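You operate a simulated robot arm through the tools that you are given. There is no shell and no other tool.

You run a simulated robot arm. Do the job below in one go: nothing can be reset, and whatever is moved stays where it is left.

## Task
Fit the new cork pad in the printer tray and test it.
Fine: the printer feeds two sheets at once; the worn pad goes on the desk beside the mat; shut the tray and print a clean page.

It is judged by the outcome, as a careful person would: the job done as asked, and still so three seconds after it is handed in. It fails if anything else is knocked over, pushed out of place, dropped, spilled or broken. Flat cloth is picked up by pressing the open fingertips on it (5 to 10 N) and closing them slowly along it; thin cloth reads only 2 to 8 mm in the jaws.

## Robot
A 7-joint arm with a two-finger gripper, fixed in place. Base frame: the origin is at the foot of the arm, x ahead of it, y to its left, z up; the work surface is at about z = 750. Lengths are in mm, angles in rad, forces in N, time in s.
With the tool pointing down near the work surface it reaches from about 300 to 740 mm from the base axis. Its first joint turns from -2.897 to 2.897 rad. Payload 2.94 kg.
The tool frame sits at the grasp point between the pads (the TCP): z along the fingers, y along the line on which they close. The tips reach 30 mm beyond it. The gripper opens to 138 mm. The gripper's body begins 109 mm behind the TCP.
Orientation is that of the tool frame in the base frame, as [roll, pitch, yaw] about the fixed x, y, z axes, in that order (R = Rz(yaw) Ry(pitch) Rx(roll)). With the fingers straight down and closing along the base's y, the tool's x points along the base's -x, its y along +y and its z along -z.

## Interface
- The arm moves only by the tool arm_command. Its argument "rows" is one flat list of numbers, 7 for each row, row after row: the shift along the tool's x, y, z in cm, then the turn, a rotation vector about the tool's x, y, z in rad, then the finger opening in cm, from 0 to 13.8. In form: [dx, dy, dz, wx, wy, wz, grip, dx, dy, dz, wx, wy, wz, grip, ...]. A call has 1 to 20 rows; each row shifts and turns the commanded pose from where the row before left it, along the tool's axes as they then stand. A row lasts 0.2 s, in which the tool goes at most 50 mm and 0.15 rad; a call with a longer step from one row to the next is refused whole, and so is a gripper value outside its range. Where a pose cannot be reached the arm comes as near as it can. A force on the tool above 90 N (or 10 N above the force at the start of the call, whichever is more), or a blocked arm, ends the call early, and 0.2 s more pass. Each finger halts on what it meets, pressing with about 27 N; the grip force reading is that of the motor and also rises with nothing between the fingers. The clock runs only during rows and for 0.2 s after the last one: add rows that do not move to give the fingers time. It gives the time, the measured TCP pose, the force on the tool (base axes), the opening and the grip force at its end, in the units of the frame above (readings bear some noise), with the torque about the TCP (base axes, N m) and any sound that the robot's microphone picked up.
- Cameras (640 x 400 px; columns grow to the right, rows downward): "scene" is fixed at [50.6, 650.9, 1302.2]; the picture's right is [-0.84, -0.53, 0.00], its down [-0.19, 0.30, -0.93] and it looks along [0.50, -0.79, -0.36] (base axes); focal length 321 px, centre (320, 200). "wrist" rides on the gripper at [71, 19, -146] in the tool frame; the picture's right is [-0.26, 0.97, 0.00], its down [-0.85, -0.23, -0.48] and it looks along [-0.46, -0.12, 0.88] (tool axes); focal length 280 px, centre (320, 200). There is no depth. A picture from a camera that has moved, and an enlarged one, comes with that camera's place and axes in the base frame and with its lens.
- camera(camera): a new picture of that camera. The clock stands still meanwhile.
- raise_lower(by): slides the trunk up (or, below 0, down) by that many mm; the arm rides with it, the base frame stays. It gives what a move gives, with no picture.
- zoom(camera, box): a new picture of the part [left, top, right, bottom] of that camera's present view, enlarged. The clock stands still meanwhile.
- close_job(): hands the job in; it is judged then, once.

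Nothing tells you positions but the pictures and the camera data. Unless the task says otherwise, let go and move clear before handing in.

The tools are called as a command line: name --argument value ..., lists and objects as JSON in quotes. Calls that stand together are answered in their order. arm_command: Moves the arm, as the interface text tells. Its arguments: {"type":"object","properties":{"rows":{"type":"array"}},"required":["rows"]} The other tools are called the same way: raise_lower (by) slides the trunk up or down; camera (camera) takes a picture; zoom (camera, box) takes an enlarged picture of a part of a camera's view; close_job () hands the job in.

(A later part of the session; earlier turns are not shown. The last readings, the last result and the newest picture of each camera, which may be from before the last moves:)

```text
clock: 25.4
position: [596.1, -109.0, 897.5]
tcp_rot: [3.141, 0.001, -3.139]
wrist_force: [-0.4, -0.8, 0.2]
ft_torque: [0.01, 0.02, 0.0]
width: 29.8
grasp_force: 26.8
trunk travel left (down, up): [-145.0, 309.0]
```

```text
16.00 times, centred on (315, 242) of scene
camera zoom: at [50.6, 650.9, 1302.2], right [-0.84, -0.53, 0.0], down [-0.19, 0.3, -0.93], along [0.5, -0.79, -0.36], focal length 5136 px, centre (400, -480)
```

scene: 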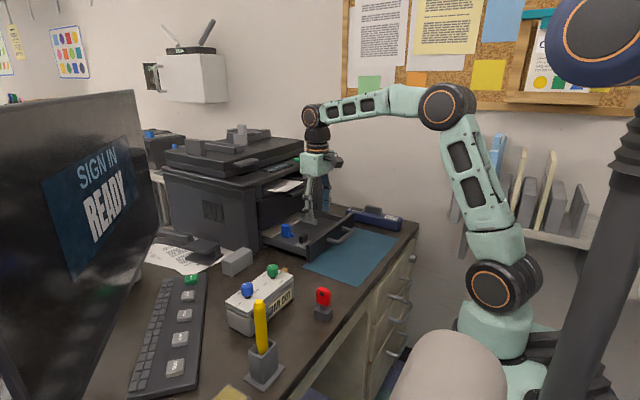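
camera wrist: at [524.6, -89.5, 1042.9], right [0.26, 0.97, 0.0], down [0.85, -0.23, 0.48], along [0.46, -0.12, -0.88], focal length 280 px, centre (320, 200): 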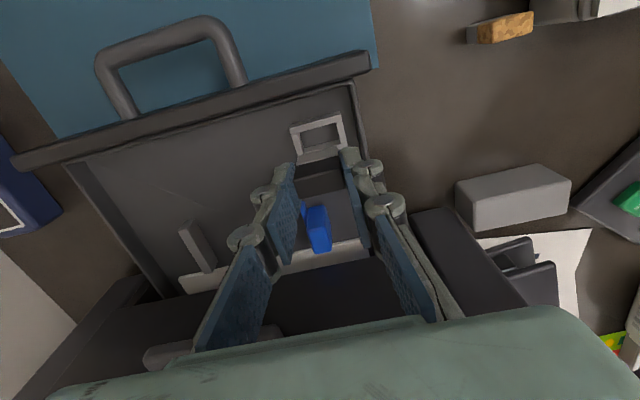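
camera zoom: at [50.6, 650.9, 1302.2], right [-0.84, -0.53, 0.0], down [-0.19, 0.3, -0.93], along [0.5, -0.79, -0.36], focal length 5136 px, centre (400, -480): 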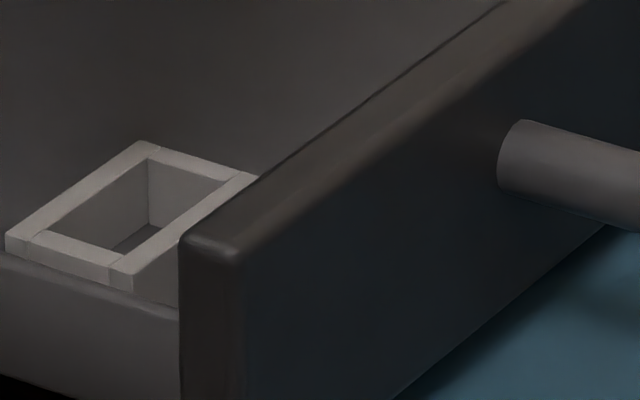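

The mat's right edge is at y≈-38, so I'll set the worn pad on bare desk at about (460, 5), roughly 28 mm clear of the mat. First I'll lift, carry it over and lower part way.

arm_command --rows '[0, 0, -3, 0, 0, 0, 2.4, 2.72, 2.28, 0, 0, 0, 0, 2.4, 2.72, 2.28, 0, 0, 0, 0, 2.4, 2.72, 2.28, 0, 0, 0, 0, 2.4, 2.72, 2.28, 0, 0, 0, 0, 2.4, 2.72, 2.28, 0, 0, 0, 0, 2.4, 0, 0, 3, 0, 0, 0, 2.4, 0, 0, 3, 0, 0, 0, 2.4, 0, 0, 3, 0, 0, 0, 2.4, 0, 0, 1.5, 0, 0, 0, 2.4, 0, 0, 0, 0, 0, 0, 2.4]'

camera --camera "wrist"

zoom --camera "scene" --box '[260, 190, 380, 300]'

```text
clock: 27.8
position: [459.7, 4.3, 823.3]
tcp_rot: [3.141, 0.001, 3.14]
wrist_force: [0.6, 0.3, -0.6]
ft_torque: [-0.01, 0.04, 0.01]
width: 30.0
grasp_force: 27.1
trunk travel left (down, up): [-145.0, 309.0]
```

```text
taken
camera wrist: at [388.6, 23.4, 969.1], right [0.26, 0.97, 0.0], down [0.85, -0.23, 0.48], along [0.46, -0.12, -0.88], focal length 280 px, centre (320, 200)
```

wrist: 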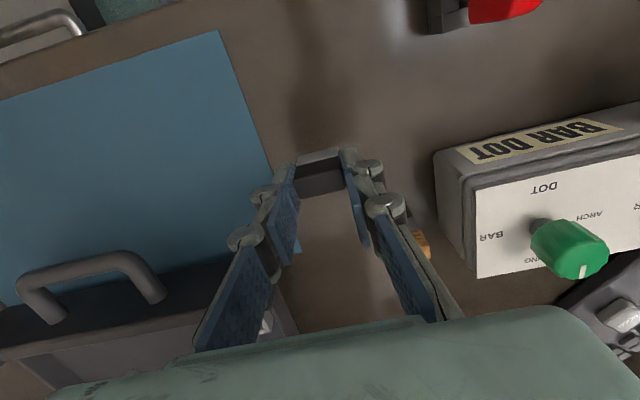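

```text
3.64 times, centred on (320, 245) of scene
camera zoom: at [50.6, 650.9, 1302.2], right [-0.84, -0.53, 0.0], down [-0.19, 0.3, -0.93], along [0.5, -0.79, -0.36], focal length 1167 px, centre (320, 36)
```

zoom: 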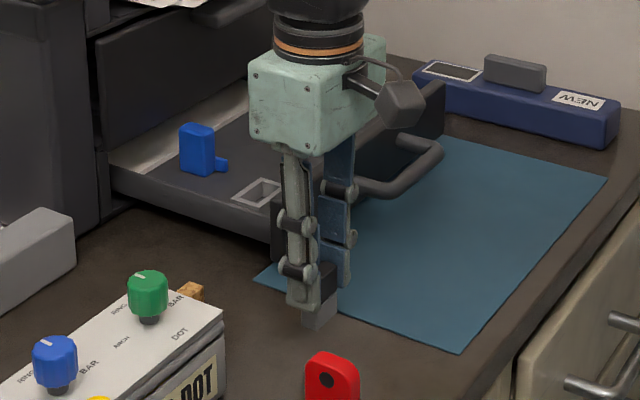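

The foot should be about 15 mm above the desk. I'll lower gently in small steps while watching the force.

arm_command --rows '[0, 0, 0.6, 0, 0, 0, 2.4, 0, 0, 0.4, 0, 0, 0, 2.4, 0, 0, 0, 0, 0, 0, 2.4]'

zoom --camera "wrist" --box '[270, 120, 390, 210]'

zoom --camera "scene" --box '[305, 260, 345, 290]'

```text
clock: 28.6
position: [460.2, 4.4, 814.5]
tcp_rot: [-3.141, 0.001, -3.141]
wrist_force: [0.5, -0.1, -1.4]
ft_torque: [-0.04, 0.02, 0.0]
width: 29.8
grasp_force: 27.4
trunk travel left (down, up): [-145.0, 309.0]
```

```text
4.44 times, centred on (330, 165) of wrist
camera zoom: at [388.7, 23.8, 958.4], right [0.26, 0.97, 0.0], down [0.85, -0.23, 0.48], along [0.46, -0.12, -0.88], focal length 1246 px, centre (276, 356)
```

zoom: 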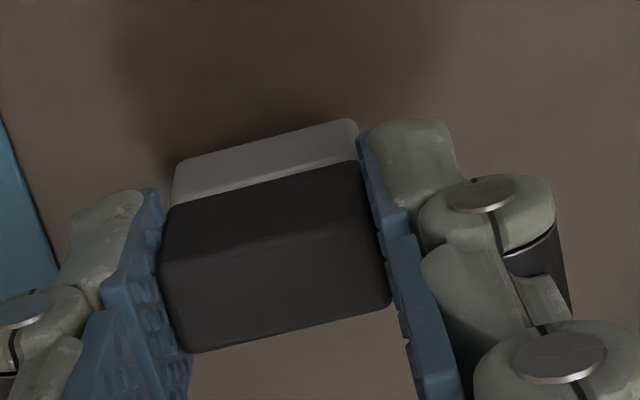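

```text
13.33 times, centred on (325, 275) of scene
camera zoom: at [50.6, 650.9, 1302.2], right [-0.84, -0.53, 0.0], down [-0.19, 0.3, -0.93], along [0.5, -0.79, -0.36], focal length 4280 px, centre (253, -800)
```

zoom: 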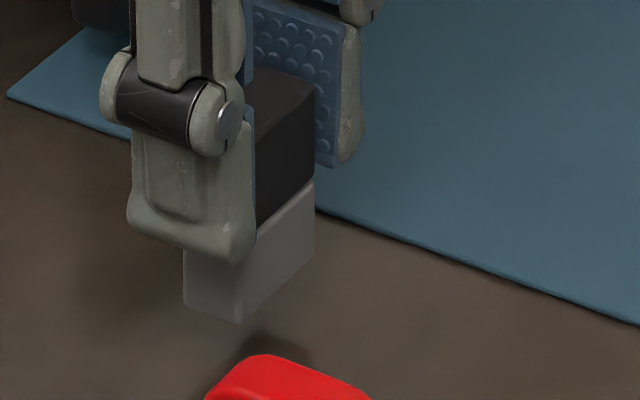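

The foot corner computes to z≈765, about 15 mm up. I'll continue lowering carefully.

arm_command --rows '[0, 0, 0.5, 0, 0, 0, 2.4, 0, 0, 0.4, 0, 0, 0, 2.4, 0, 0, 0.1, 0, 0, 0, 2.4]'

zoom --camera "scene" --box '[305, 260, 345, 290]'

```text
clock: 29.4
position: [460.0, 4.9, 803.1]
tcp_rot: [3.14, 0.0, -3.141]
wrist_force: [-0.2, -0.2, -0.6]
ft_torque: [0.0, 0.03, -0.03]
width: 29.9
grasp_force: 26.9
trunk travel left (down, up): [-145.0, 309.0]
```

```text
13.33 times, centred on (325, 275) of scene
camera zoom: at [50.6, 650.9, 1302.2], right [-0.84, -0.53, 0.0], down [-0.19, 0.3, -0.93], along [0.5, -0.79, -0.36], focal length 4280 px, centre (253, -800)
```

zoom: 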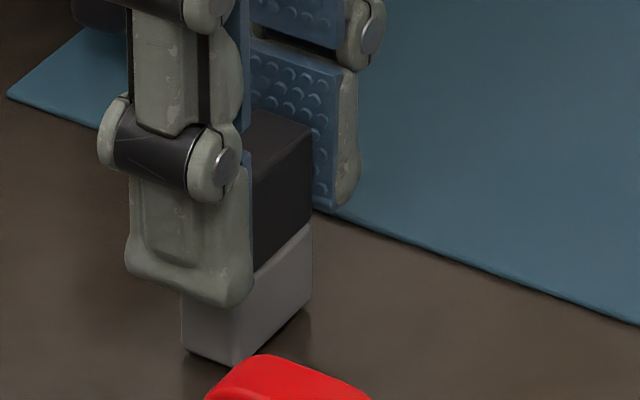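

arm_command --rows '[0, 0, 0.15, 0, 0, 0, 2.4, 0, 0, 0.15, 0, 0, 0, 2.4]'

zoom --camera "scene" --box '[305, 265, 345, 295]'

```text
clock: 30.0
position: [460.4, 5.0, 802.0]
tcp_rot: [3.141, 0.005, -3.14]
wrist_force: [-0.4, 0.2, 15.4]
ft_torque: [-0.02, 0.03, -0.01]
width: 30.1
grasp_force: 26.9
trunk travel left (down, up): [-145.0, 309.0]
```

```text
13.33 times, centred on (325, 280) of scene
camera zoom: at [50.6, 650.9, 1302.2], right [-0.84, -0.53, 0.0], down [-0.19, 0.3, -0.93], along [0.5, -0.79, -0.36], focal length 4280 px, centre (253, -867)
```

zoom: 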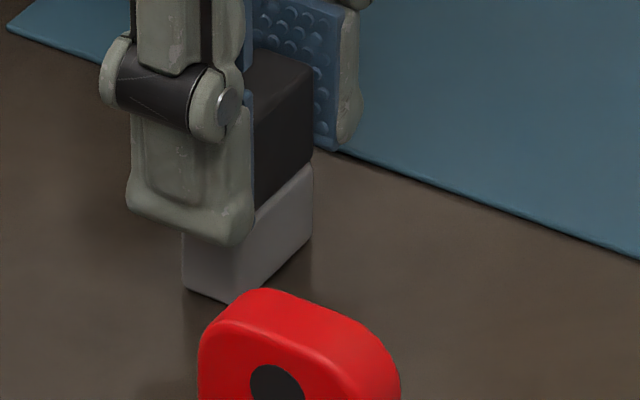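

Contact is made at 15 N. I'll ease off 1.5 mm, open, and rise.

arm_command --rows '[0, 0, -0.15, 0, 0, 0, 2.4, 0, 0, 0, 0, 0, 0, 2.7, 0, 0, 0, 0, 0, 0, 3.0, 0, 0, 0, 0, 0, 0, 3.4, 0, 0, 0, 0, 0, 0, 4.0, 0, 0, 0, 0, 0, 0, 4.2, 0, 0, -1, 0, 0, 0, 4.2, 0, 0, -3, 0, 0, 0, 4.2, 0, 0, -3, 0, 0, 0, 4.2, 0, 0, -3, 0, 0, 0, 4.2, 0, 0, 0, 0, 0, 0, 4.2]'

camera --camera "wrist"

zoom --camera "scene" --box '[260, 190, 380, 300]'

```text
clock: 32.4
position: [459.4, 5.0, 904.5]
tcp_rot: [3.141, 0.001, -3.14]
wrist_force: [-0.6, 0.2, -0.2]
ft_torque: [0.02, -0.02, 0.02]
width: 41.9
grasp_force: 0.1
trunk travel left (down, up): [-145.0, 309.0]
```

```text
taken
camera wrist: at [388.8, 25.0, 1048.4], right [0.26, 0.97, 0.0], down [0.85, -0.23, 0.48], along [0.46, -0.12, -0.88], focal length 280 px, centre (320, 200)
```

wrist: 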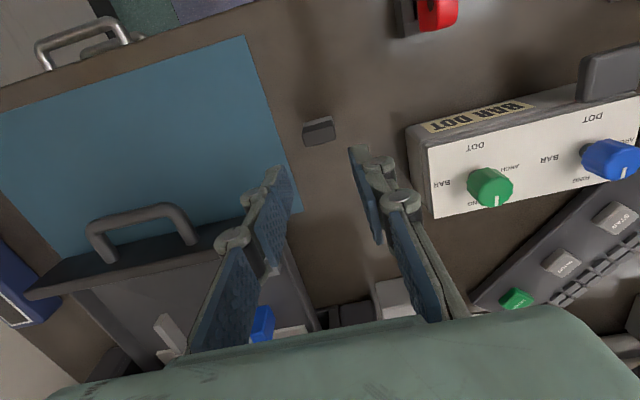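

```text
3.64 times, centred on (320, 245) of scene
camera zoom: at [50.6, 650.9, 1302.2], right [-0.84, -0.53, 0.0], down [-0.19, 0.3, -0.93], along [0.5, -0.79, -0.36], focal length 1167 px, centre (320, 36)
```

zoom: 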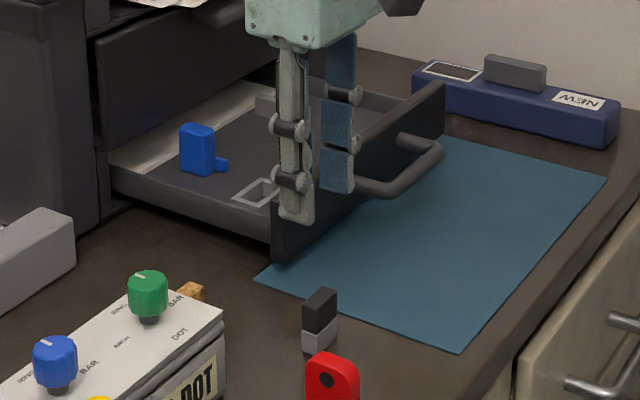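

The worn pad stands upright on the desk beside the mat. Next is the new pad at about (549.5, 57.7). I'll move above it and check alignment.

arm_command --rows '[-3.0, 1.757, 0.5, 0, 0, 0, 4.2, -3.0, 1.757, 0.5, 0, 0, 0, 4.2, -3.0, 1.757, 0.5, 0, 0, 0, 4.2, 0, 0, 1.5, 0, 0, 0, 4.2, 0, 0, 0, 0, 0, 0, 4.2]'

camera --camera "wrist"

zoom --camera "wrist" --box '[270, 100, 390, 190]'

zoom --camera "scene" --box '[240, 210, 340, 290]'

```text
clock: 33.6
position: [550.8, 55.4, 871.7]
tcp_rot: [3.141, 0.0, 3.141]
wrist_force: [-0.5, 0.2, 0.4]
ft_torque: [-0.01, 0.01, -0.02]
width: 42.2
grasp_force: 0.1
trunk travel left (down, up): [-145.0, 309.0]
```

```text
taken
camera wrist: at [479.9, 76.6, 1015.7], right [0.26, 0.97, 0.0], down [0.85, -0.23, 0.48], along [0.46, -0.12, -0.88], focal length 280 px, centre (320, 200)
```

wrist: 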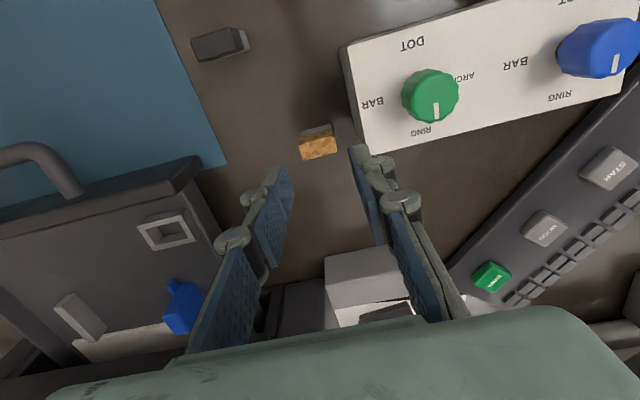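

```text
4.44 times, centred on (330, 145) of wrist
camera zoom: at [479.9, 76.6, 1015.7], right [0.26, 0.97, 0.0], down [0.85, -0.23, 0.48], along [0.46, -0.12, -0.88], focal length 1246 px, centre (276, 444)
```

zoom: 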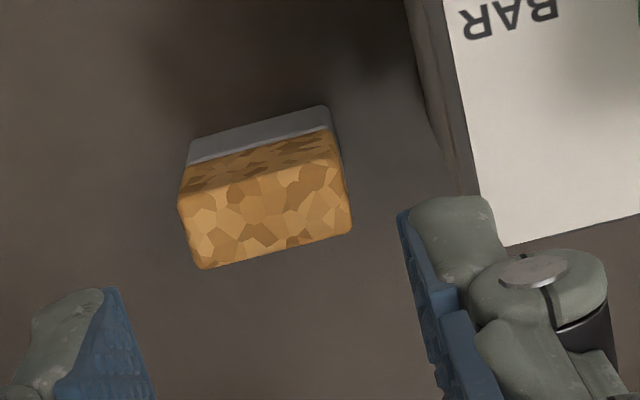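

```text
5.00 times, centred on (290, 250) of scene
camera zoom: at [50.6, 650.9, 1302.2], right [-0.84, -0.53, 0.0], down [-0.19, 0.3, -0.93], along [0.5, -0.79, -0.36], focal length 1605 px, centre (470, -50)
```

zoom: 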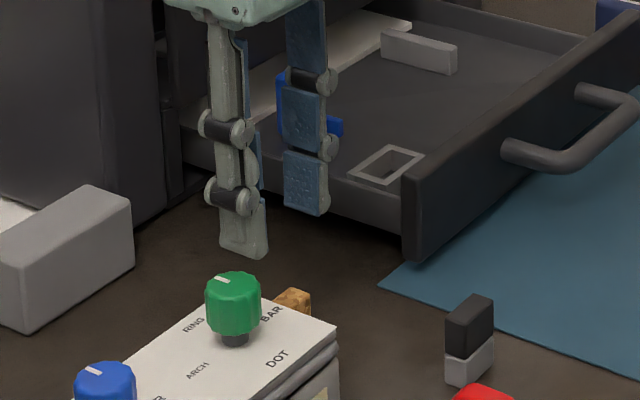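

The new pad centre computes to (550.6, 57.0), and the gripper is within 1 mm. I'll descend to the same relative grip height and check clearance to the knob box.

arm_command --rows '[0.03, -0.05, 2.0, 0, 0, 0, 4.2, 0, 0, 2.0, 0, 0, 0, 4.2, 0, 0, 2.0, 0, 0, 0, 4.2, 0, 0, 0.9, 0, 0, 0, 4.2, 0, 0, 0, 0, 0, 0, 4.2]'

zoom --camera "wrist" --box '[270, 100, 390, 190]'

zoom --camera "scene" --box '[240, 210, 340, 290]'

```text
clock: 34.8
position: [550.2, 54.2, 802.8]
tcp_rot: [-3.139, 0.001, 3.142]
wrist_force: [1.8, -12.6, 9.2]
ft_torque: [0.34, -0.02, -0.02]
width: 41.2
grasp_force: 0.1
trunk travel left (down, up): [-145.0, 309.0]
```

```text
4.44 times, centred on (330, 145) of wrist
camera zoom: at [478.8, 73.5, 947.3], right [0.26, 0.96, 0.0], down [0.85, -0.23, 0.48], along [0.46, -0.13, -0.88], focal length 1246 px, centre (276, 444)
```

zoom: 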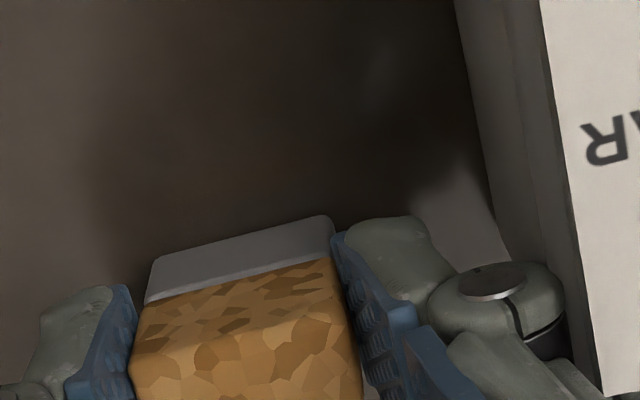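

```text
5.00 times, centred on (290, 250) of scene
camera zoom: at [50.6, 650.9, 1302.2], right [-0.84, -0.53, 0.0], down [-0.19, 0.3, -0.93], along [0.5, -0.79, -0.36], focal length 1605 px, centre (470, -50)
```

zoom: 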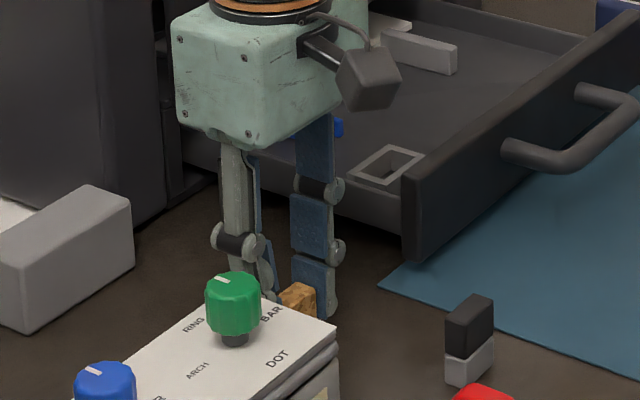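

There's an unexpected side force of -12.6 N in y, so the +y finger's knuckle seems to be touching the knob box. I'll back straight up and check that nothing has shifted.

arm_command --rows '[0, -0.1, -1.0, 0, 0, 0, 4.0, 0, 0, -2.0, 0, 0, 0, 4.0, 0, 0, -3.0, 0, 0, 0, 4.2, 0, 0, -3.0, 0, 0, 0, 4.2, 0, 0, 0, 0, 0, 0, 4.2]'

camera --camera "wrist"

zoom --camera "scene" --box '[220, 230, 340, 320]'

zoom --camera "scene" --box '[120, 220, 350, 400]'

```text
clock: 36.0
position: [550.1, 56.5, 893.6]
tcp_rot: [-3.142, 0.0, -3.139]
wrist_force: [-1.0, 0.7, -0.4]
ft_torque: [-0.02, 0.0, 0.03]
width: 41.9
grasp_force: 0.2
trunk travel left (down, up): [-145.0, 309.0]
```

```text
taken
camera wrist: at [478.0, 76.3, 1038.1], right [0.26, 0.97, 0.0], down [0.85, -0.23, 0.48], along [0.46, -0.12, -0.88], focal length 280 px, centre (320, 200)
```

wrist: 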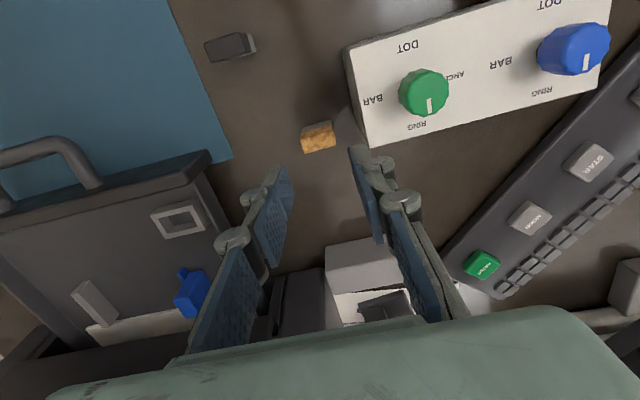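

```text
4.44 times, centred on (280, 275) of scene
camera zoom: at [50.6, 650.9, 1302.2], right [-0.84, -0.53, 0.0], down [-0.19, 0.3, -0.93], along [0.5, -0.79, -0.36], focal length 1427 px, centre (498, -133)
```

zoom: 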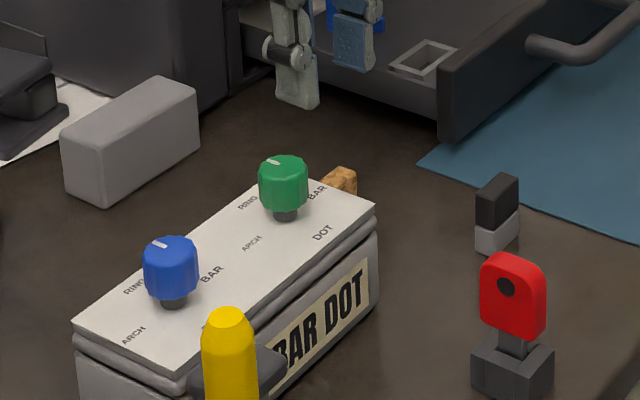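

```text
2.22 times, centred on (235, 310) of scene
camera zoom: at [50.6, 650.9, 1302.2], right [-0.84, -0.53, 0.0], down [-0.19, 0.3, -0.93], along [0.5, -0.79, -0.36], focal length 713 px, centre (509, -44)
```

zoom: 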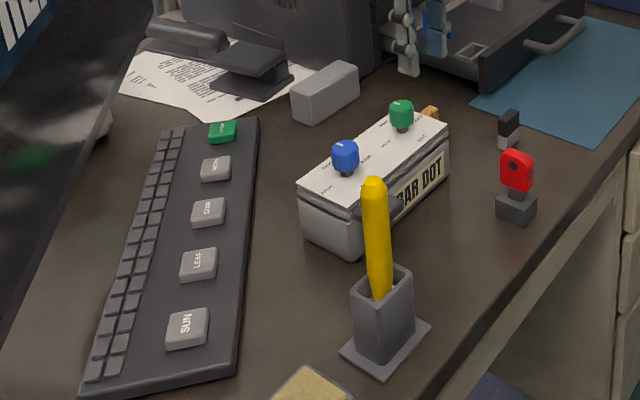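

zoom --camera "scene" --box '[260, 255, 310, 290]'

zoom --camera "wrist" --box '[270, 100, 390, 190]'

```text
11.43 times, centred on (285, 272) of scene
camera zoom: at [50.6, 650.9, 1302.2], right [-0.84, -0.53, 0.0], down [-0.19, 0.3, -0.93], along [0.5, -0.79, -0.36], focal length 3669 px, centre (720, -629)
```

zoom: 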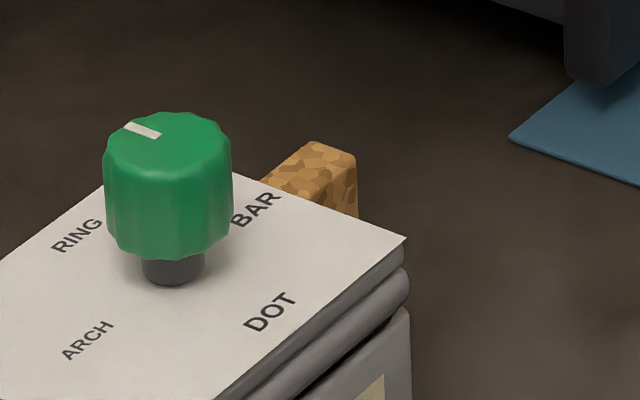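

```text
4.44 times, centred on (330, 145) of wrist
camera zoom: at [478.0, 76.3, 1038.1], right [0.26, 0.97, 0.0], down [0.85, -0.23, 0.48], along [0.46, -0.12, -0.88], focal length 1246 px, centre (276, 444)
```

zoom: 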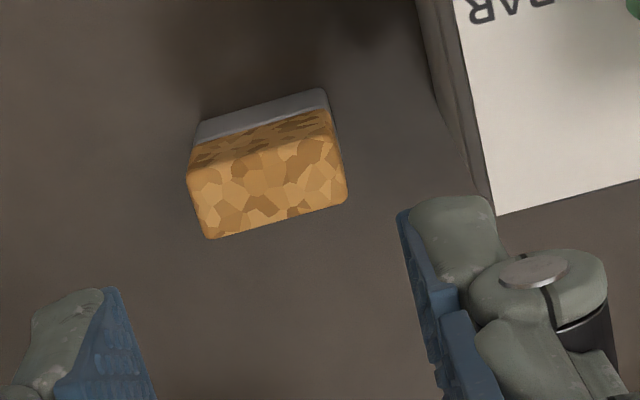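

The knob box only shifted about 2 mm and the pad wasn't touched. The fingers need to close along x there to stay well away from the box. I'll rotate the gripper 90° above the pad and re-check.

arm_command --rows '[0, 0, 0, 0, 0, -0.1428, 3.4, 0, 0, 0, 0, 0, -0.1428, 3.4, 0, 0, 0, 0, 0, -0.1428, 3.4, 0, 0, 0, 0, 0, -0.1428, 3.4, 0, 0, 0, 0, 0, -0.1428, 3.4, 0, 0, 0, 0, 0, -0.1428, 3.4, 0, 0, 0, 0, 0, -0.1428, 3.4, 0, 0, 0, 0, 0, -0.1428, 3.4, 0, 0, 0, 0, 0, -0.1428, 3.4, 0, 0, 0, 0, 0, -0.1428, 3.4, 0, 0, 0, 0, 0, -0.1428, 3.4, 0, 0, 0, 0, 0, 0, 3.4, 0, 0, 0, 0, 0, 0, 3.4]'

camera --camera "wrist"

zoom --camera "wrist" --box '[270, 90, 390, 190]'

zoom --camera "scene" --box '[220, 190, 340, 290]'

```text
clock: 38.8
position: [549.1, 57.4, 893.0]
tcp_rot: [-3.141, 0.0, -1.569]
wrist_force: [0.5, 0.3, -0.2]
ft_torque: [-0.02, -0.01, -0.03]
width: 34.2
grasp_force: 0.0
trunk travel left (down, up): [-145.0, 309.0]
```

```text
taken
camera wrist: at [529.5, -13.8, 1037.8], right [-0.97, 0.26, 0.0], down [0.23, 0.85, 0.48], along [0.12, 0.46, -0.88], focal length 280 px, centre (320, 200)
```

wrist: 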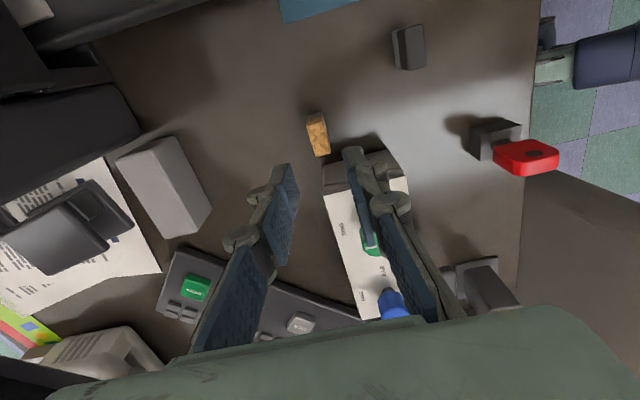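

```text
4.00 times, centred on (330, 140) of wrist
camera zoom: at [529.5, -13.8, 1037.8], right [-0.97, 0.26, 0.0], down [0.23, 0.85, 0.48], along [0.12, 0.46, -0.88], focal length 1122 px, centre (280, 440)
```

zoom: 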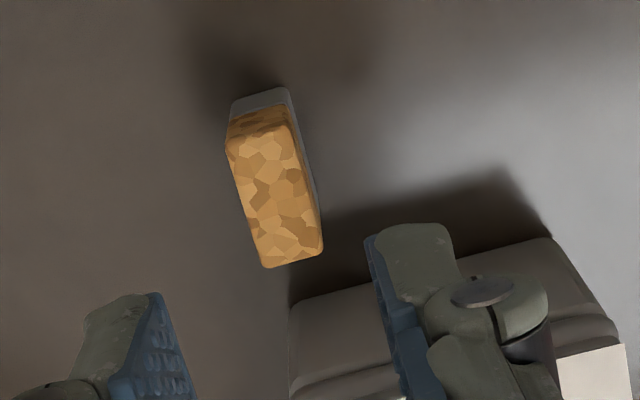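

```text
4.00 times, centred on (280, 240) of scene
camera zoom: at [50.6, 650.9, 1302.2], right [-0.84, -0.53, 0.0], down [-0.19, 0.3, -0.93], along [0.5, -0.79, -0.36], focal length 1284 px, centre (480, 40)
```

zoom: 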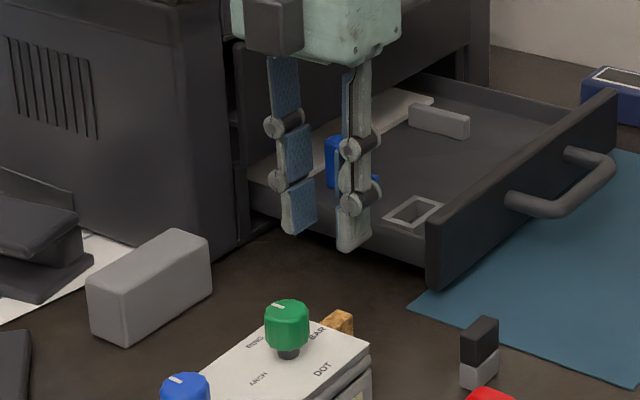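

The pad sits between the fingers in this view, with plenty of room to the box. I'll descend to grip height and check before closing.

arm_command --rows '[0.05, 0, 2.5, 0, 0, 0, 3.4, 0, 0, 2.5, 0, 0, 0, 3.4, 0, 0, 2.0, 0, 0, 0, 3.4, 0, 0, 1.5, 0, 0, 0, 3.4, 0, 0, 0, 0, 0, 0, 3.4]'

zoom --camera "wrist" --box '[260, 90, 400, 200]'

zoom --camera "scene" --box '[250, 220, 330, 290]'

```text
clock: 40.0
position: [550.0, 56.0, 806.0]
tcp_rot: [3.14, 0.0, -1.571]
wrist_force: [0.4, 0.2, 0.2]
ft_torque: [0.01, -0.02, 0.0]
width: 34.0
grasp_force: 0.0
trunk travel left (down, up): [-145.0, 309.0]
```

```text
3.64 times, centred on (330, 145) of wrist
camera zoom: at [529.7, -14.2, 951.2], right [-0.97, 0.26, 0.0], down [0.23, 0.85, 0.48], along [0.12, 0.46, -0.88], focal length 1020 px, centre (284, 400)
```

zoom: 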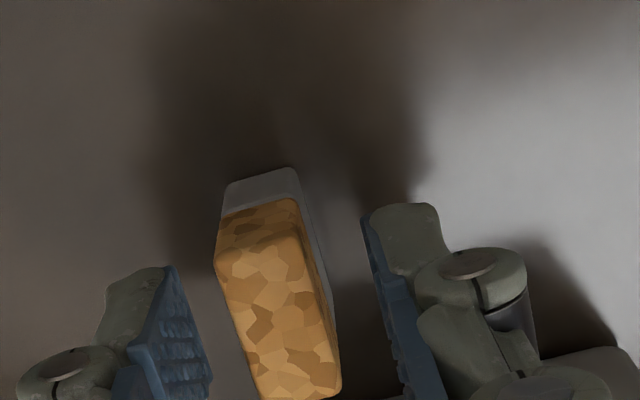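

```text
5.71 times, centred on (290, 255) of scene
camera zoom: at [50.6, 650.9, 1302.2], right [-0.84, -0.53, 0.0], down [-0.19, 0.3, -0.93], along [0.5, -0.79, -0.36], focal length 1834 px, centre (491, -114)
```

zoom: 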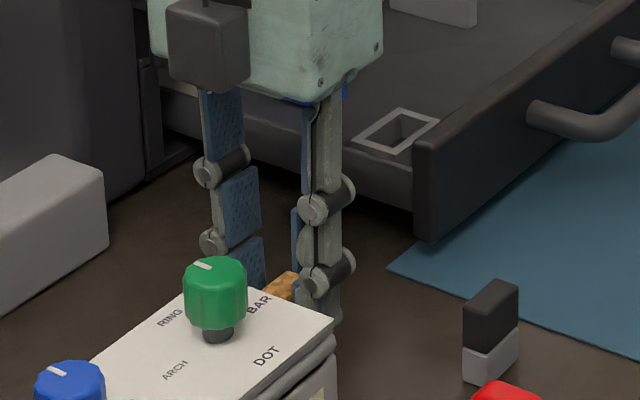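

The pad is centred between the fingers within about 1 mm. I'll go 3 mm lower and close slowly.

arm_command --rows '[0, 0.05, 0.3, 0, 0, 0, 3.4, 0, 0, 0, 0, 0, 0, 2.8, 0, 0, 0, 0, 0, 0, 2.2, 0, 0, 0, 0, 0, 0, 1.8, 0, 0, 0, 0, 0, 0, 1.6, 0, 0, 0, 0, 0, 0, 1.4, 0, 0, 0, 0, 0, 0, 0.9, 0, 0, 0, 0, 0, 0, 0.9]'

zoom --camera "wrist" --box '[260, 90, 400, 200]'

```text
clock: 41.8
position: [549.4, 56.0, 803.4]
tcp_rot: [3.141, -0.001, -1.572]
wrist_force: [-0.5, -0.6, -0.4]
ft_torque: [-0.04, 0.01, -0.01]
width: 13.8
grasp_force: 27.0
trunk travel left (down, up): [-145.0, 309.0]
```

```text
3.64 times, centred on (330, 145) of wrist
camera zoom: at [528.9, -14.1, 948.9], right [-0.97, 0.26, 0.0], down [0.23, 0.85, 0.48], along [0.12, 0.46, -0.88], focal length 1020 px, centre (284, 400)
```

zoom: 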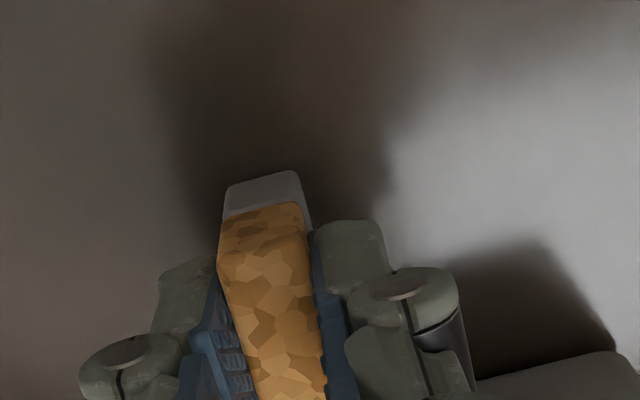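

The new pad is gripped at 13.8 mm. I'll lift straight up and check it in the hand.

arm_command --rows '[0, 0, -1, 0, 0, 0, 0.9, 0, 0, -2.5, 0, 0, 0, 0.9, 0, 0, -3, 0, 0, 0, 0.9, 0, 0, -3, 0, 0, 0, 0.9, 0, 0, -3, 0, 0, 0, 0.9, 0, 0, 0, 0, 0, 0, 0.9]'

camera --camera "wrist"

zoom --camera "wrist" --box '[260, 90, 400, 200]'

zoom --camera "scene" --box '[220, 170, 340, 290]'

```text
clock: 43.2
position: [548.1, 55.1, 930.6]
tcp_rot: [3.14, 0.001, -1.571]
wrist_force: [-0.3, -0.5, -0.3]
ft_torque: [0.0, 0.0, 0.01]
width: 13.7
grasp_force: 27.5
trunk travel left (down, up): [-145.0, 309.0]
```

```text
taken
camera wrist: at [528.5, -14.7, 1074.8], right [-0.97, 0.26, 0.0], down [0.23, 0.85, 0.48], along [0.12, 0.46, -0.88], focal length 280 px, centre (320, 200)
```

wrist: 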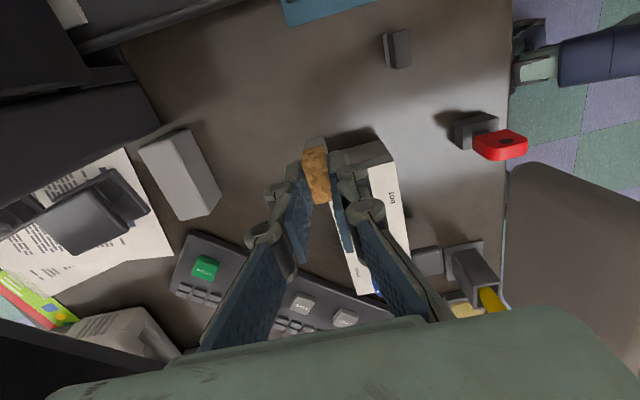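

```text
3.64 times, centred on (330, 145) of wrist
camera zoom: at [528.5, -14.7, 1074.8], right [-0.97, 0.26, 0.0], down [0.23, 0.85, 0.48], along [0.12, 0.46, -0.88], focal length 1020 px, centre (284, 400)
```

zoom: 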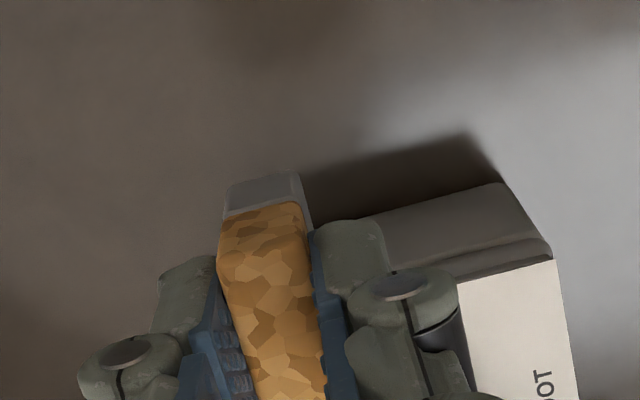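

```text
3.33 times, centred on (280, 230) of scene
camera zoom: at [50.6, 650.9, 1302.2], right [-0.84, -0.53, 0.0], down [-0.19, 0.3, -0.93], along [0.5, -0.79, -0.36], focal length 1070 px, centre (453, 100)
```

zoom: 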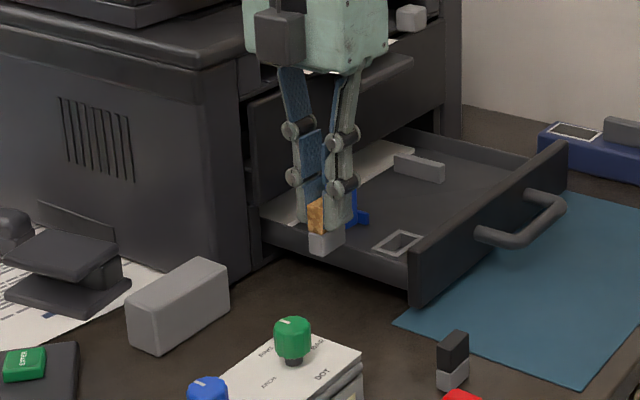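

The new pad is held securely. I'll carry it over the socket at about (594.8, -107.6), stop with the foot roughly 12 mm above the rim, and check alignment.

arm_command --rows '[3.26, -0.93, 0, 0, 0, 0, 0.9, 3.26, -0.93, 0, 0, 0, 0, 0.9, 3.26, -0.93, 0, 0, 0, 0, 0.9, 3.26, -0.93, 0, 0, 0, 0, 0.9, 3.26, -0.93, 0, 0, 0, 0, 0.9, 0, 0, 2.5, 0, 0, 0, 0.9, 0, 0, 2.5, 0, 0, 0, 0.9, 0, 0, 1.5, 0, 0, 0, 0.9, 0, 0, 0, 0, 0, 0, 0.9]'

camera --camera "wrist"

zoom --camera "wrist" --box '[260, 90, 400, 200]'

zoom --camera "scene" --box '[285, 215, 345, 260]'

```text
clock: 45.2
position: [595.5, -107.2, 865.0]
tcp_rot: [-3.14, -0.001, -1.57]
wrist_force: [-0.1, -0.6, -0.2]
ft_torque: [0.01, 0.01, 0.02]
width: 14.0
grasp_force: 27.0
trunk travel left (down, up): [-145.0, 309.0]
```

```text
taken
camera wrist: at [575.7, -177.0, 1009.8], right [-0.97, 0.26, 0.0], down [0.23, 0.85, 0.48], along [0.12, 0.46, -0.88], focal length 280 px, centre (320, 200)
```

wrist: 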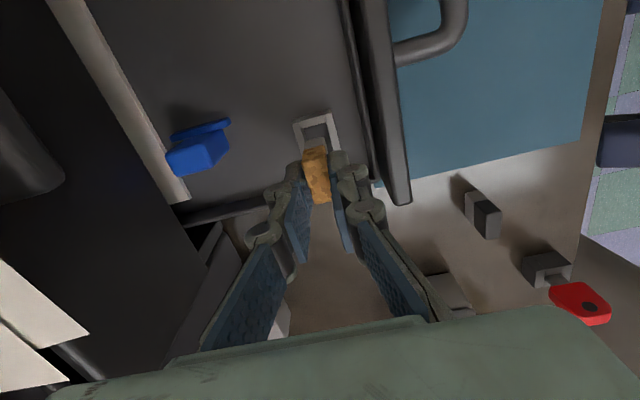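

```text
3.64 times, centred on (330, 145) of wrist
camera zoom: at [575.7, -177.0, 1009.8], right [-0.97, 0.26, 0.0], down [0.23, 0.85, 0.48], along [0.12, 0.46, -0.88], focal length 1020 px, centre (284, 400)
```

zoom: 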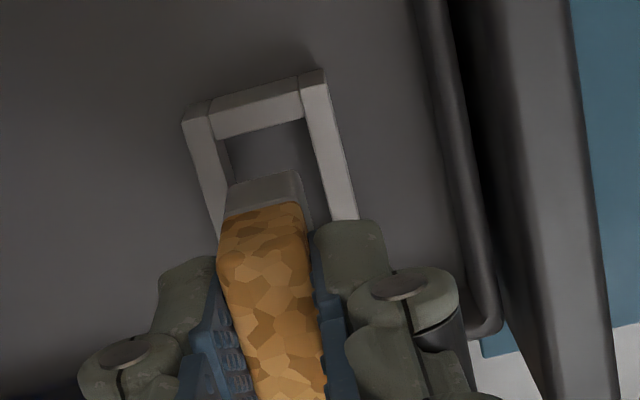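

```text
8.89 times, centred on (315, 238) of scene
camera zoom: at [50.6, 650.9, 1302.2], right [-0.84, -0.53, 0.0], down [-0.19, 0.3, -0.93], along [0.5, -0.79, -0.36], focal length 2853 px, centre (364, -133)
```

zoom: 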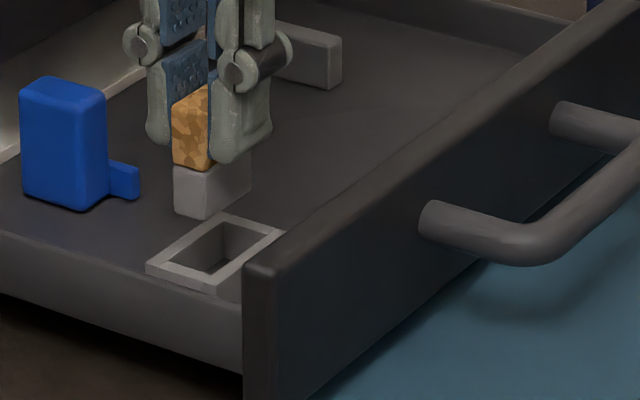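

I'll zoom in further to compare the foot with the socket opening.

zoom --camera "wrist" --box '[285, 100, 365, 155]'

zoom --camera "scene" --box '[295, 222, 330, 250]'

```text
7.27 times, centred on (325, 128) of wrist
camera zoom: at [575.7, -177.0, 1009.8], right [-0.97, 0.26, 0.0], down [0.23, 0.85, 0.48], along [0.12, 0.46, -0.88], focal length 2039 px, centre (284, 727)
```

zoom: 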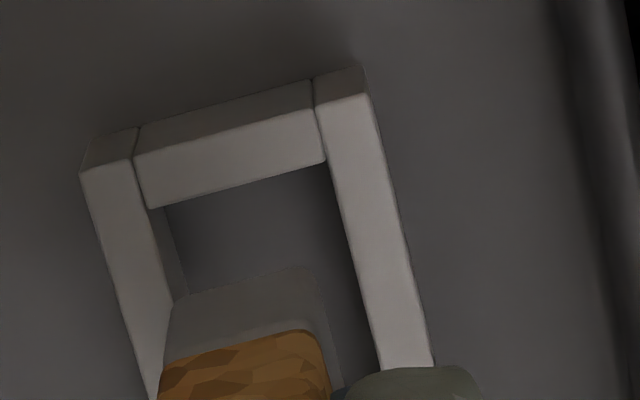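

```text
14.29 times, centred on (312, 236) of scene
camera zoom: at [50.6, 650.9, 1302.2], right [-0.84, -0.53, 0.0], down [-0.19, 0.3, -0.93], along [0.5, -0.79, -0.36], focal length 4586 px, centre (427, -314)
```

zoom: 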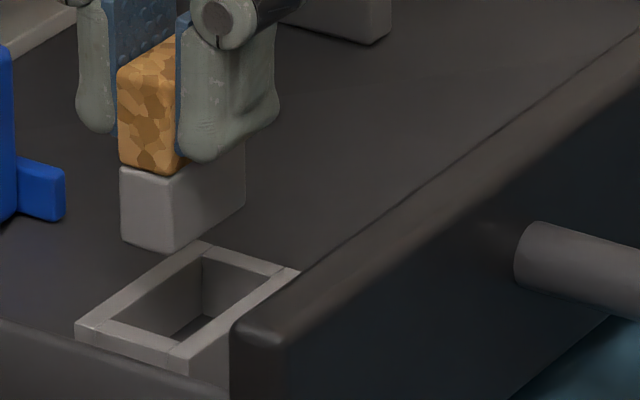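

The foot is about 1 mm off socket centre, and there is about 3 mm of clearance each side. I'll correct slightly and lower slowly into the socket.

arm_command --rows '[0.1, 0.05, 0, 0, 0, 0, 0.9, 0, 0, 0.8, 0, 0, 0, 0.9, 0, 0, 0.8, 0, 0, 0, 0.9, 0, 0, 0, 0, 0, 0, 0.9]'

zoom --camera "wrist" --box '[285, 100, 365, 155]'

zoom --camera "scene" --box '[295, 222, 330, 250]'

```text
clock: 46.2
position: [595.6, -108.8, 847.8]
tcp_rot: [3.142, -0.001, -1.57]
wrist_force: [-0.7, -0.7, 0.1]
ft_torque: [0.01, -0.01, 0.0]
width: 13.8
grasp_force: 26.9
trunk travel left (down, up): [-145.0, 309.0]
```

```text
7.27 times, centred on (325, 128) of wrist
camera zoom: at [575.8, -178.1, 992.9], right [-0.97, 0.26, 0.0], down [0.23, 0.85, 0.48], along [0.12, 0.46, -0.88], focal length 2039 px, centre (284, 727)
```

zoom: 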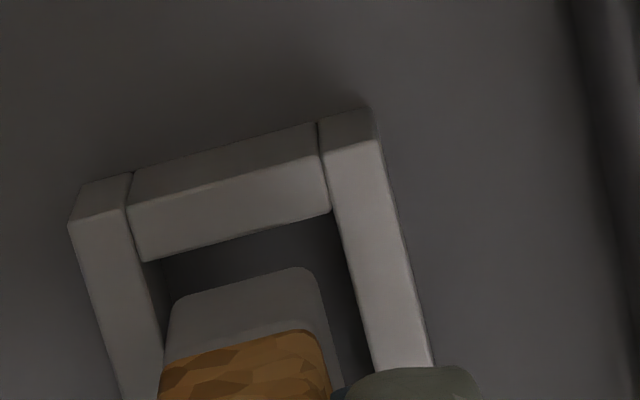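

```text
14.29 times, centred on (312, 236) of scene
camera zoom: at [50.6, 650.9, 1302.2], right [-0.84, -0.53, 0.0], down [-0.19, 0.3, -0.93], along [0.5, -0.79, -0.36], focal length 4586 px, centre (427, -314)
```

zoom: 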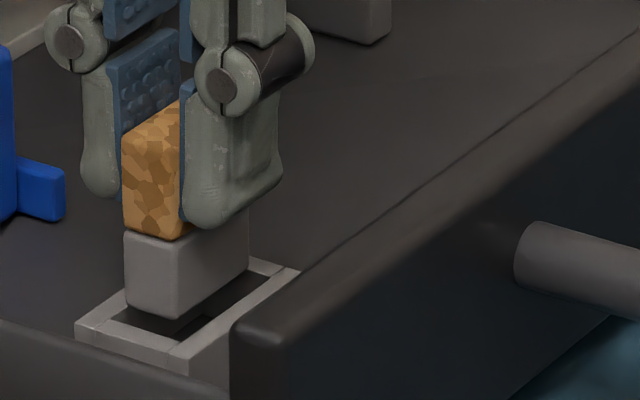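

The foot sits over the opening with a gap on every side. I'll continue down slowly.

arm_command --rows '[0, 0, 0.5, 0, 0, 0, 0.9, 0, 0, 0.5, 0, 0, 0, 0.9, 0, 0, 0.4, 0, 0, 0, 0.9]'

zoom --camera "scene" --box '[295, 222, 330, 250]'

zoom --camera "wrist" --box '[285, 100, 365, 155]'

```text
clock: 47.0
position: [594.4, -107.0, 834.8]
tcp_rot: [3.141, -0.001, -1.57]
wrist_force: [-0.2, 1.4, -0.6]
ft_torque: [0.02, 0.0, -0.01]
width: 14.0
grasp_force: 26.8
trunk travel left (down, up): [-145.0, 309.0]
```

```text
14.29 times, centred on (312, 236) of scene
camera zoom: at [50.6, 650.9, 1302.2], right [-0.84, -0.53, 0.0], down [-0.19, 0.3, -0.93], along [0.5, -0.79, -0.36], focal length 4586 px, centre (427, -314)
```

zoom: 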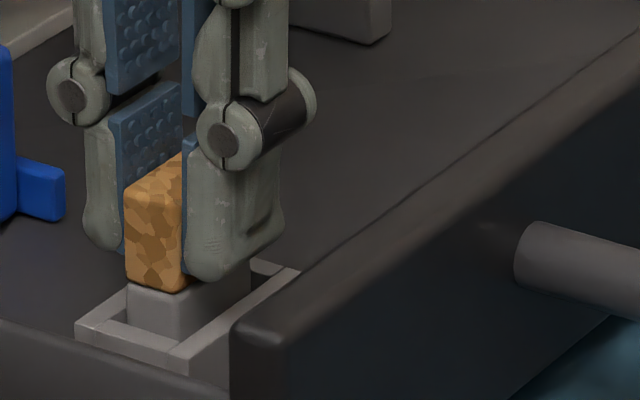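

```text
7.27 times, centred on (325, 128) of wrist
camera zoom: at [575.6, -178.1, 979.6], right [-0.97, 0.26, 0.0], down [0.23, 0.85, 0.48], along [0.12, 0.46, -0.88], focal length 2039 px, centre (284, 727)
```

zoom: 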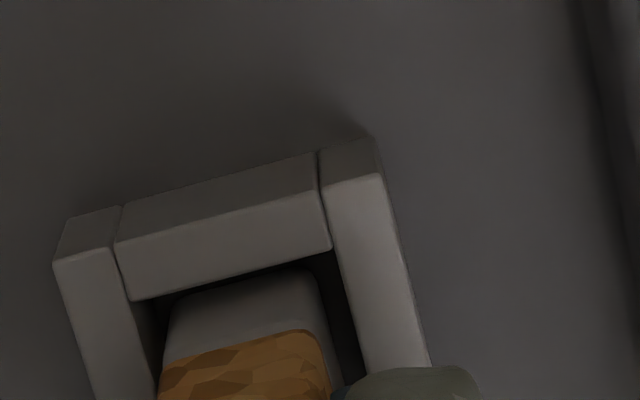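

The foot is inside the socket with no contact force. I'll lower the last few mm until it seats.

arm_command --rows '[0, 0, 0.2, 0, 0, 0, 0.9, 0, 0, 0.2, 0, 0, 0, 0.9]'

```text
clock: 47.6
position: [595.1, -108.9, 830.0]
tcp_rot: [-3.141, -0.002, -1.57]
wrist_force: [-0.1, -0.5, -0.3]
ft_torque: [-0.02, 0.0, 0.01]
width: 14.1
grasp_force: 27.3
trunk travel left (down, up): [-145.0, 309.0]
```

arm_command --rows '[0, 0, 0.15, 0, 0, 0, 0.9, 0, 0, 0, 0, 0, 0, 0.9]'

zoom --camera "scene" --box '[295, 222, 330, 250]'

```text
clock: 48.2
position: [594.3, -106.8, 829.7]
tcp_rot: [-3.14, -0.001, -1.57]
wrist_force: [-1.5, 0.9, 5.3]
ft_torque: [-0.02, 0.0, -0.01]
width: 13.8
grasp_force: 27.1
trunk travel left (down, up): [-145.0, 309.0]
```

```text
14.29 times, centred on (312, 236) of scene
camera zoom: at [50.6, 650.9, 1302.2], right [-0.84, -0.53, 0.0], down [-0.19, 0.3, -0.93], along [0.5, -0.79, -0.36], focal length 4586 px, centre (427, -314)
```

zoom: 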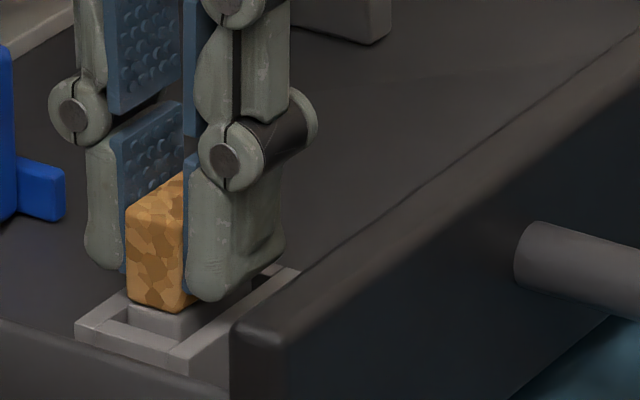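

Contact is at 5 N at exactly the expected seating depth. I'll release, rise clear, and inspect.

arm_command --rows '[0, 0, 0, 0, 0, 0, 1.3, 0, 0, 0, 0, 0, 0, 1.7, 0, 0, 0, 0, 0, 0, 2.2, 0, 0, 0, 0, 0, 0, 2.8, 0, 0, 0, 0, 0, 0, 3.2, 0, 0, -1.0, 0, 0, 0, 3.2, 0, 0, -2.5, 0, 0, 0, 3.2, 0, 0, -3, 0, 0, 0, 3.2, 0, 0, -3, 0, 0, 0, 3.2, 0, 0, 0, 0, 0, 0, 3.2]'

zoom --camera "wrist" --box '[270, 60, 390, 160]'

zoom --camera "scene" --box '[285, 215, 345, 260]'

camera --camera "scene"

```text
clock: 50.4
position: [594.1, -108.4, 924.8]
tcp_rot: [-3.142, 0.001, -1.569]
wrist_force: [0.2, -0.8, -0.2]
ft_torque: [-0.02, -0.02, 0.02]
width: 32.0
grasp_force: 0.0
trunk travel left (down, up): [-145.0, 309.0]
```

```text
4.00 times, centred on (330, 110) of wrist
camera zoom: at [574.8, -179.5, 1069.7], right [-0.97, 0.26, 0.0], down [0.23, 0.85, 0.48], along [0.12, 0.46, -0.88], focal length 1122 px, centre (280, 560)
```

zoom: 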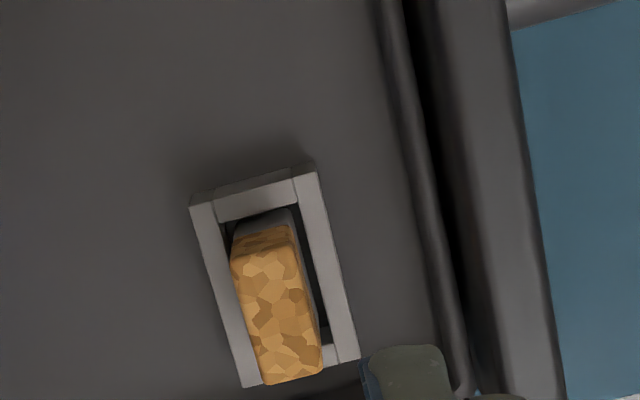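

```text
8.89 times, centred on (315, 238) of scene
camera zoom: at [50.6, 650.9, 1302.2], right [-0.84, -0.53, 0.0], down [-0.19, 0.3, -0.93], along [0.5, -0.79, -0.36], focal length 2853 px, centre (364, -133)
```

zoom: 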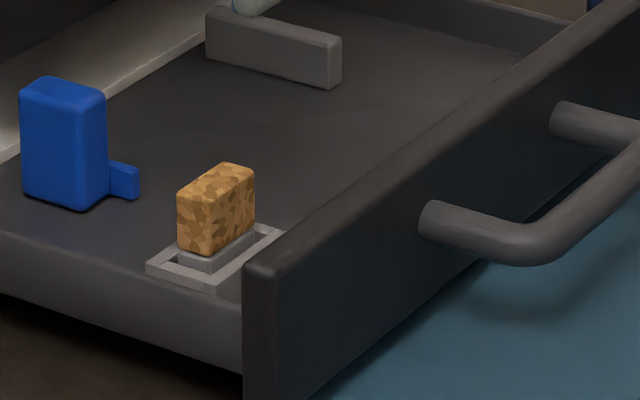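

```text
taken
```

scene: 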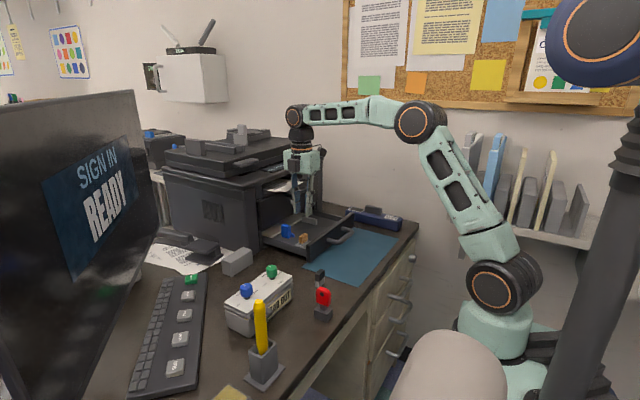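

The new cork pad sits upright and seated in the socket. Now I'll go back to the handle: move in front, tilt 45°, and check before grasping.

arm_command --rows '[2.04, 4.02, 0.6, 0, 0, 0, 3.4, 2.04, 4.02, 0.6, 0, 0, 0, 3.4, 2.04, 4.02, 0.6, 0, 0, 0, 3.4, 2.04, 4.02, 0.6, 0, 0, 0, 3.4, 2.04, 4.02, 0.6, 0, 0, 0, 3.4, 0, 0, 0, 0.1309, 0, 0, 3.4, 0, 0, 0, 0.1309, 0, 0, 3.4, 0, 0, 0, 0.1309, 0, 0, 3.4, 0, 0, 0, 0.1309, 0, 0, 3.4, 0, 0, 0, 0.1309, 0, 0, 3.4, 0, 0, 0, 0.1309, 0, 0, 3.4, 0, 0, 0, 0, 0, 0, 3.4]'

camera --camera "wrist"

zoom --camera "scene" --box '[240, 150, 400, 270]'

```text
clock: 53.0
position: [391.6, -213.1, 904.1]
tcp_rot: [-2.406, -0.028, -1.575]
wrist_force: [0.2, -0.5, 0.2]
ft_torque: [-0.04, -0.05, 0.0]
width: 33.8
grasp_force: 0.0
out of reach, approached as far as the arm can: row 11
trunk travel left (down, up): [-145.0, 309.0]
```

```text
taken
camera wrist: at [279.4, -280.2, 999.2], right [-0.71, 0.25, -0.65], down [-0.15, 0.86, 0.48], along [0.68, 0.44, -0.58], focal length 280 px, centre (320, 200)
```

wrist: 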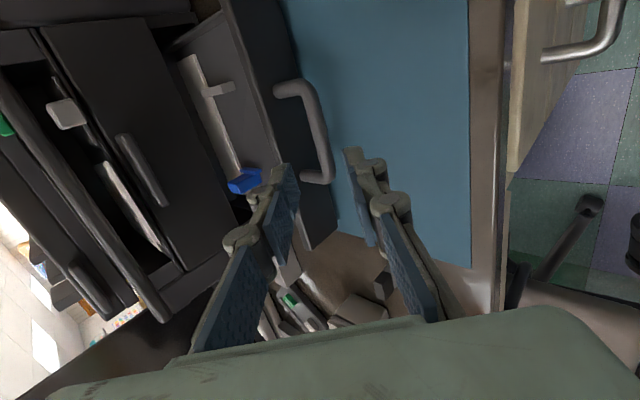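

```text
3.33 times, centred on (320, 210) of scene
camera zoom: at [50.6, 650.9, 1302.2], right [-0.84, -0.53, 0.0], down [-0.19, 0.3, -0.93], along [0.5, -0.79, -0.36], focal length 1070 px, centre (320, 167)
```

zoom: 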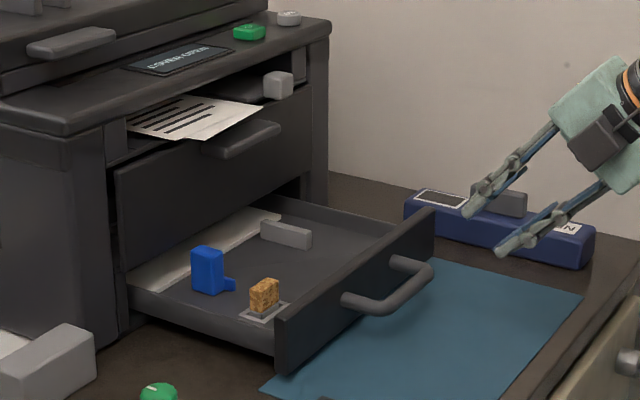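

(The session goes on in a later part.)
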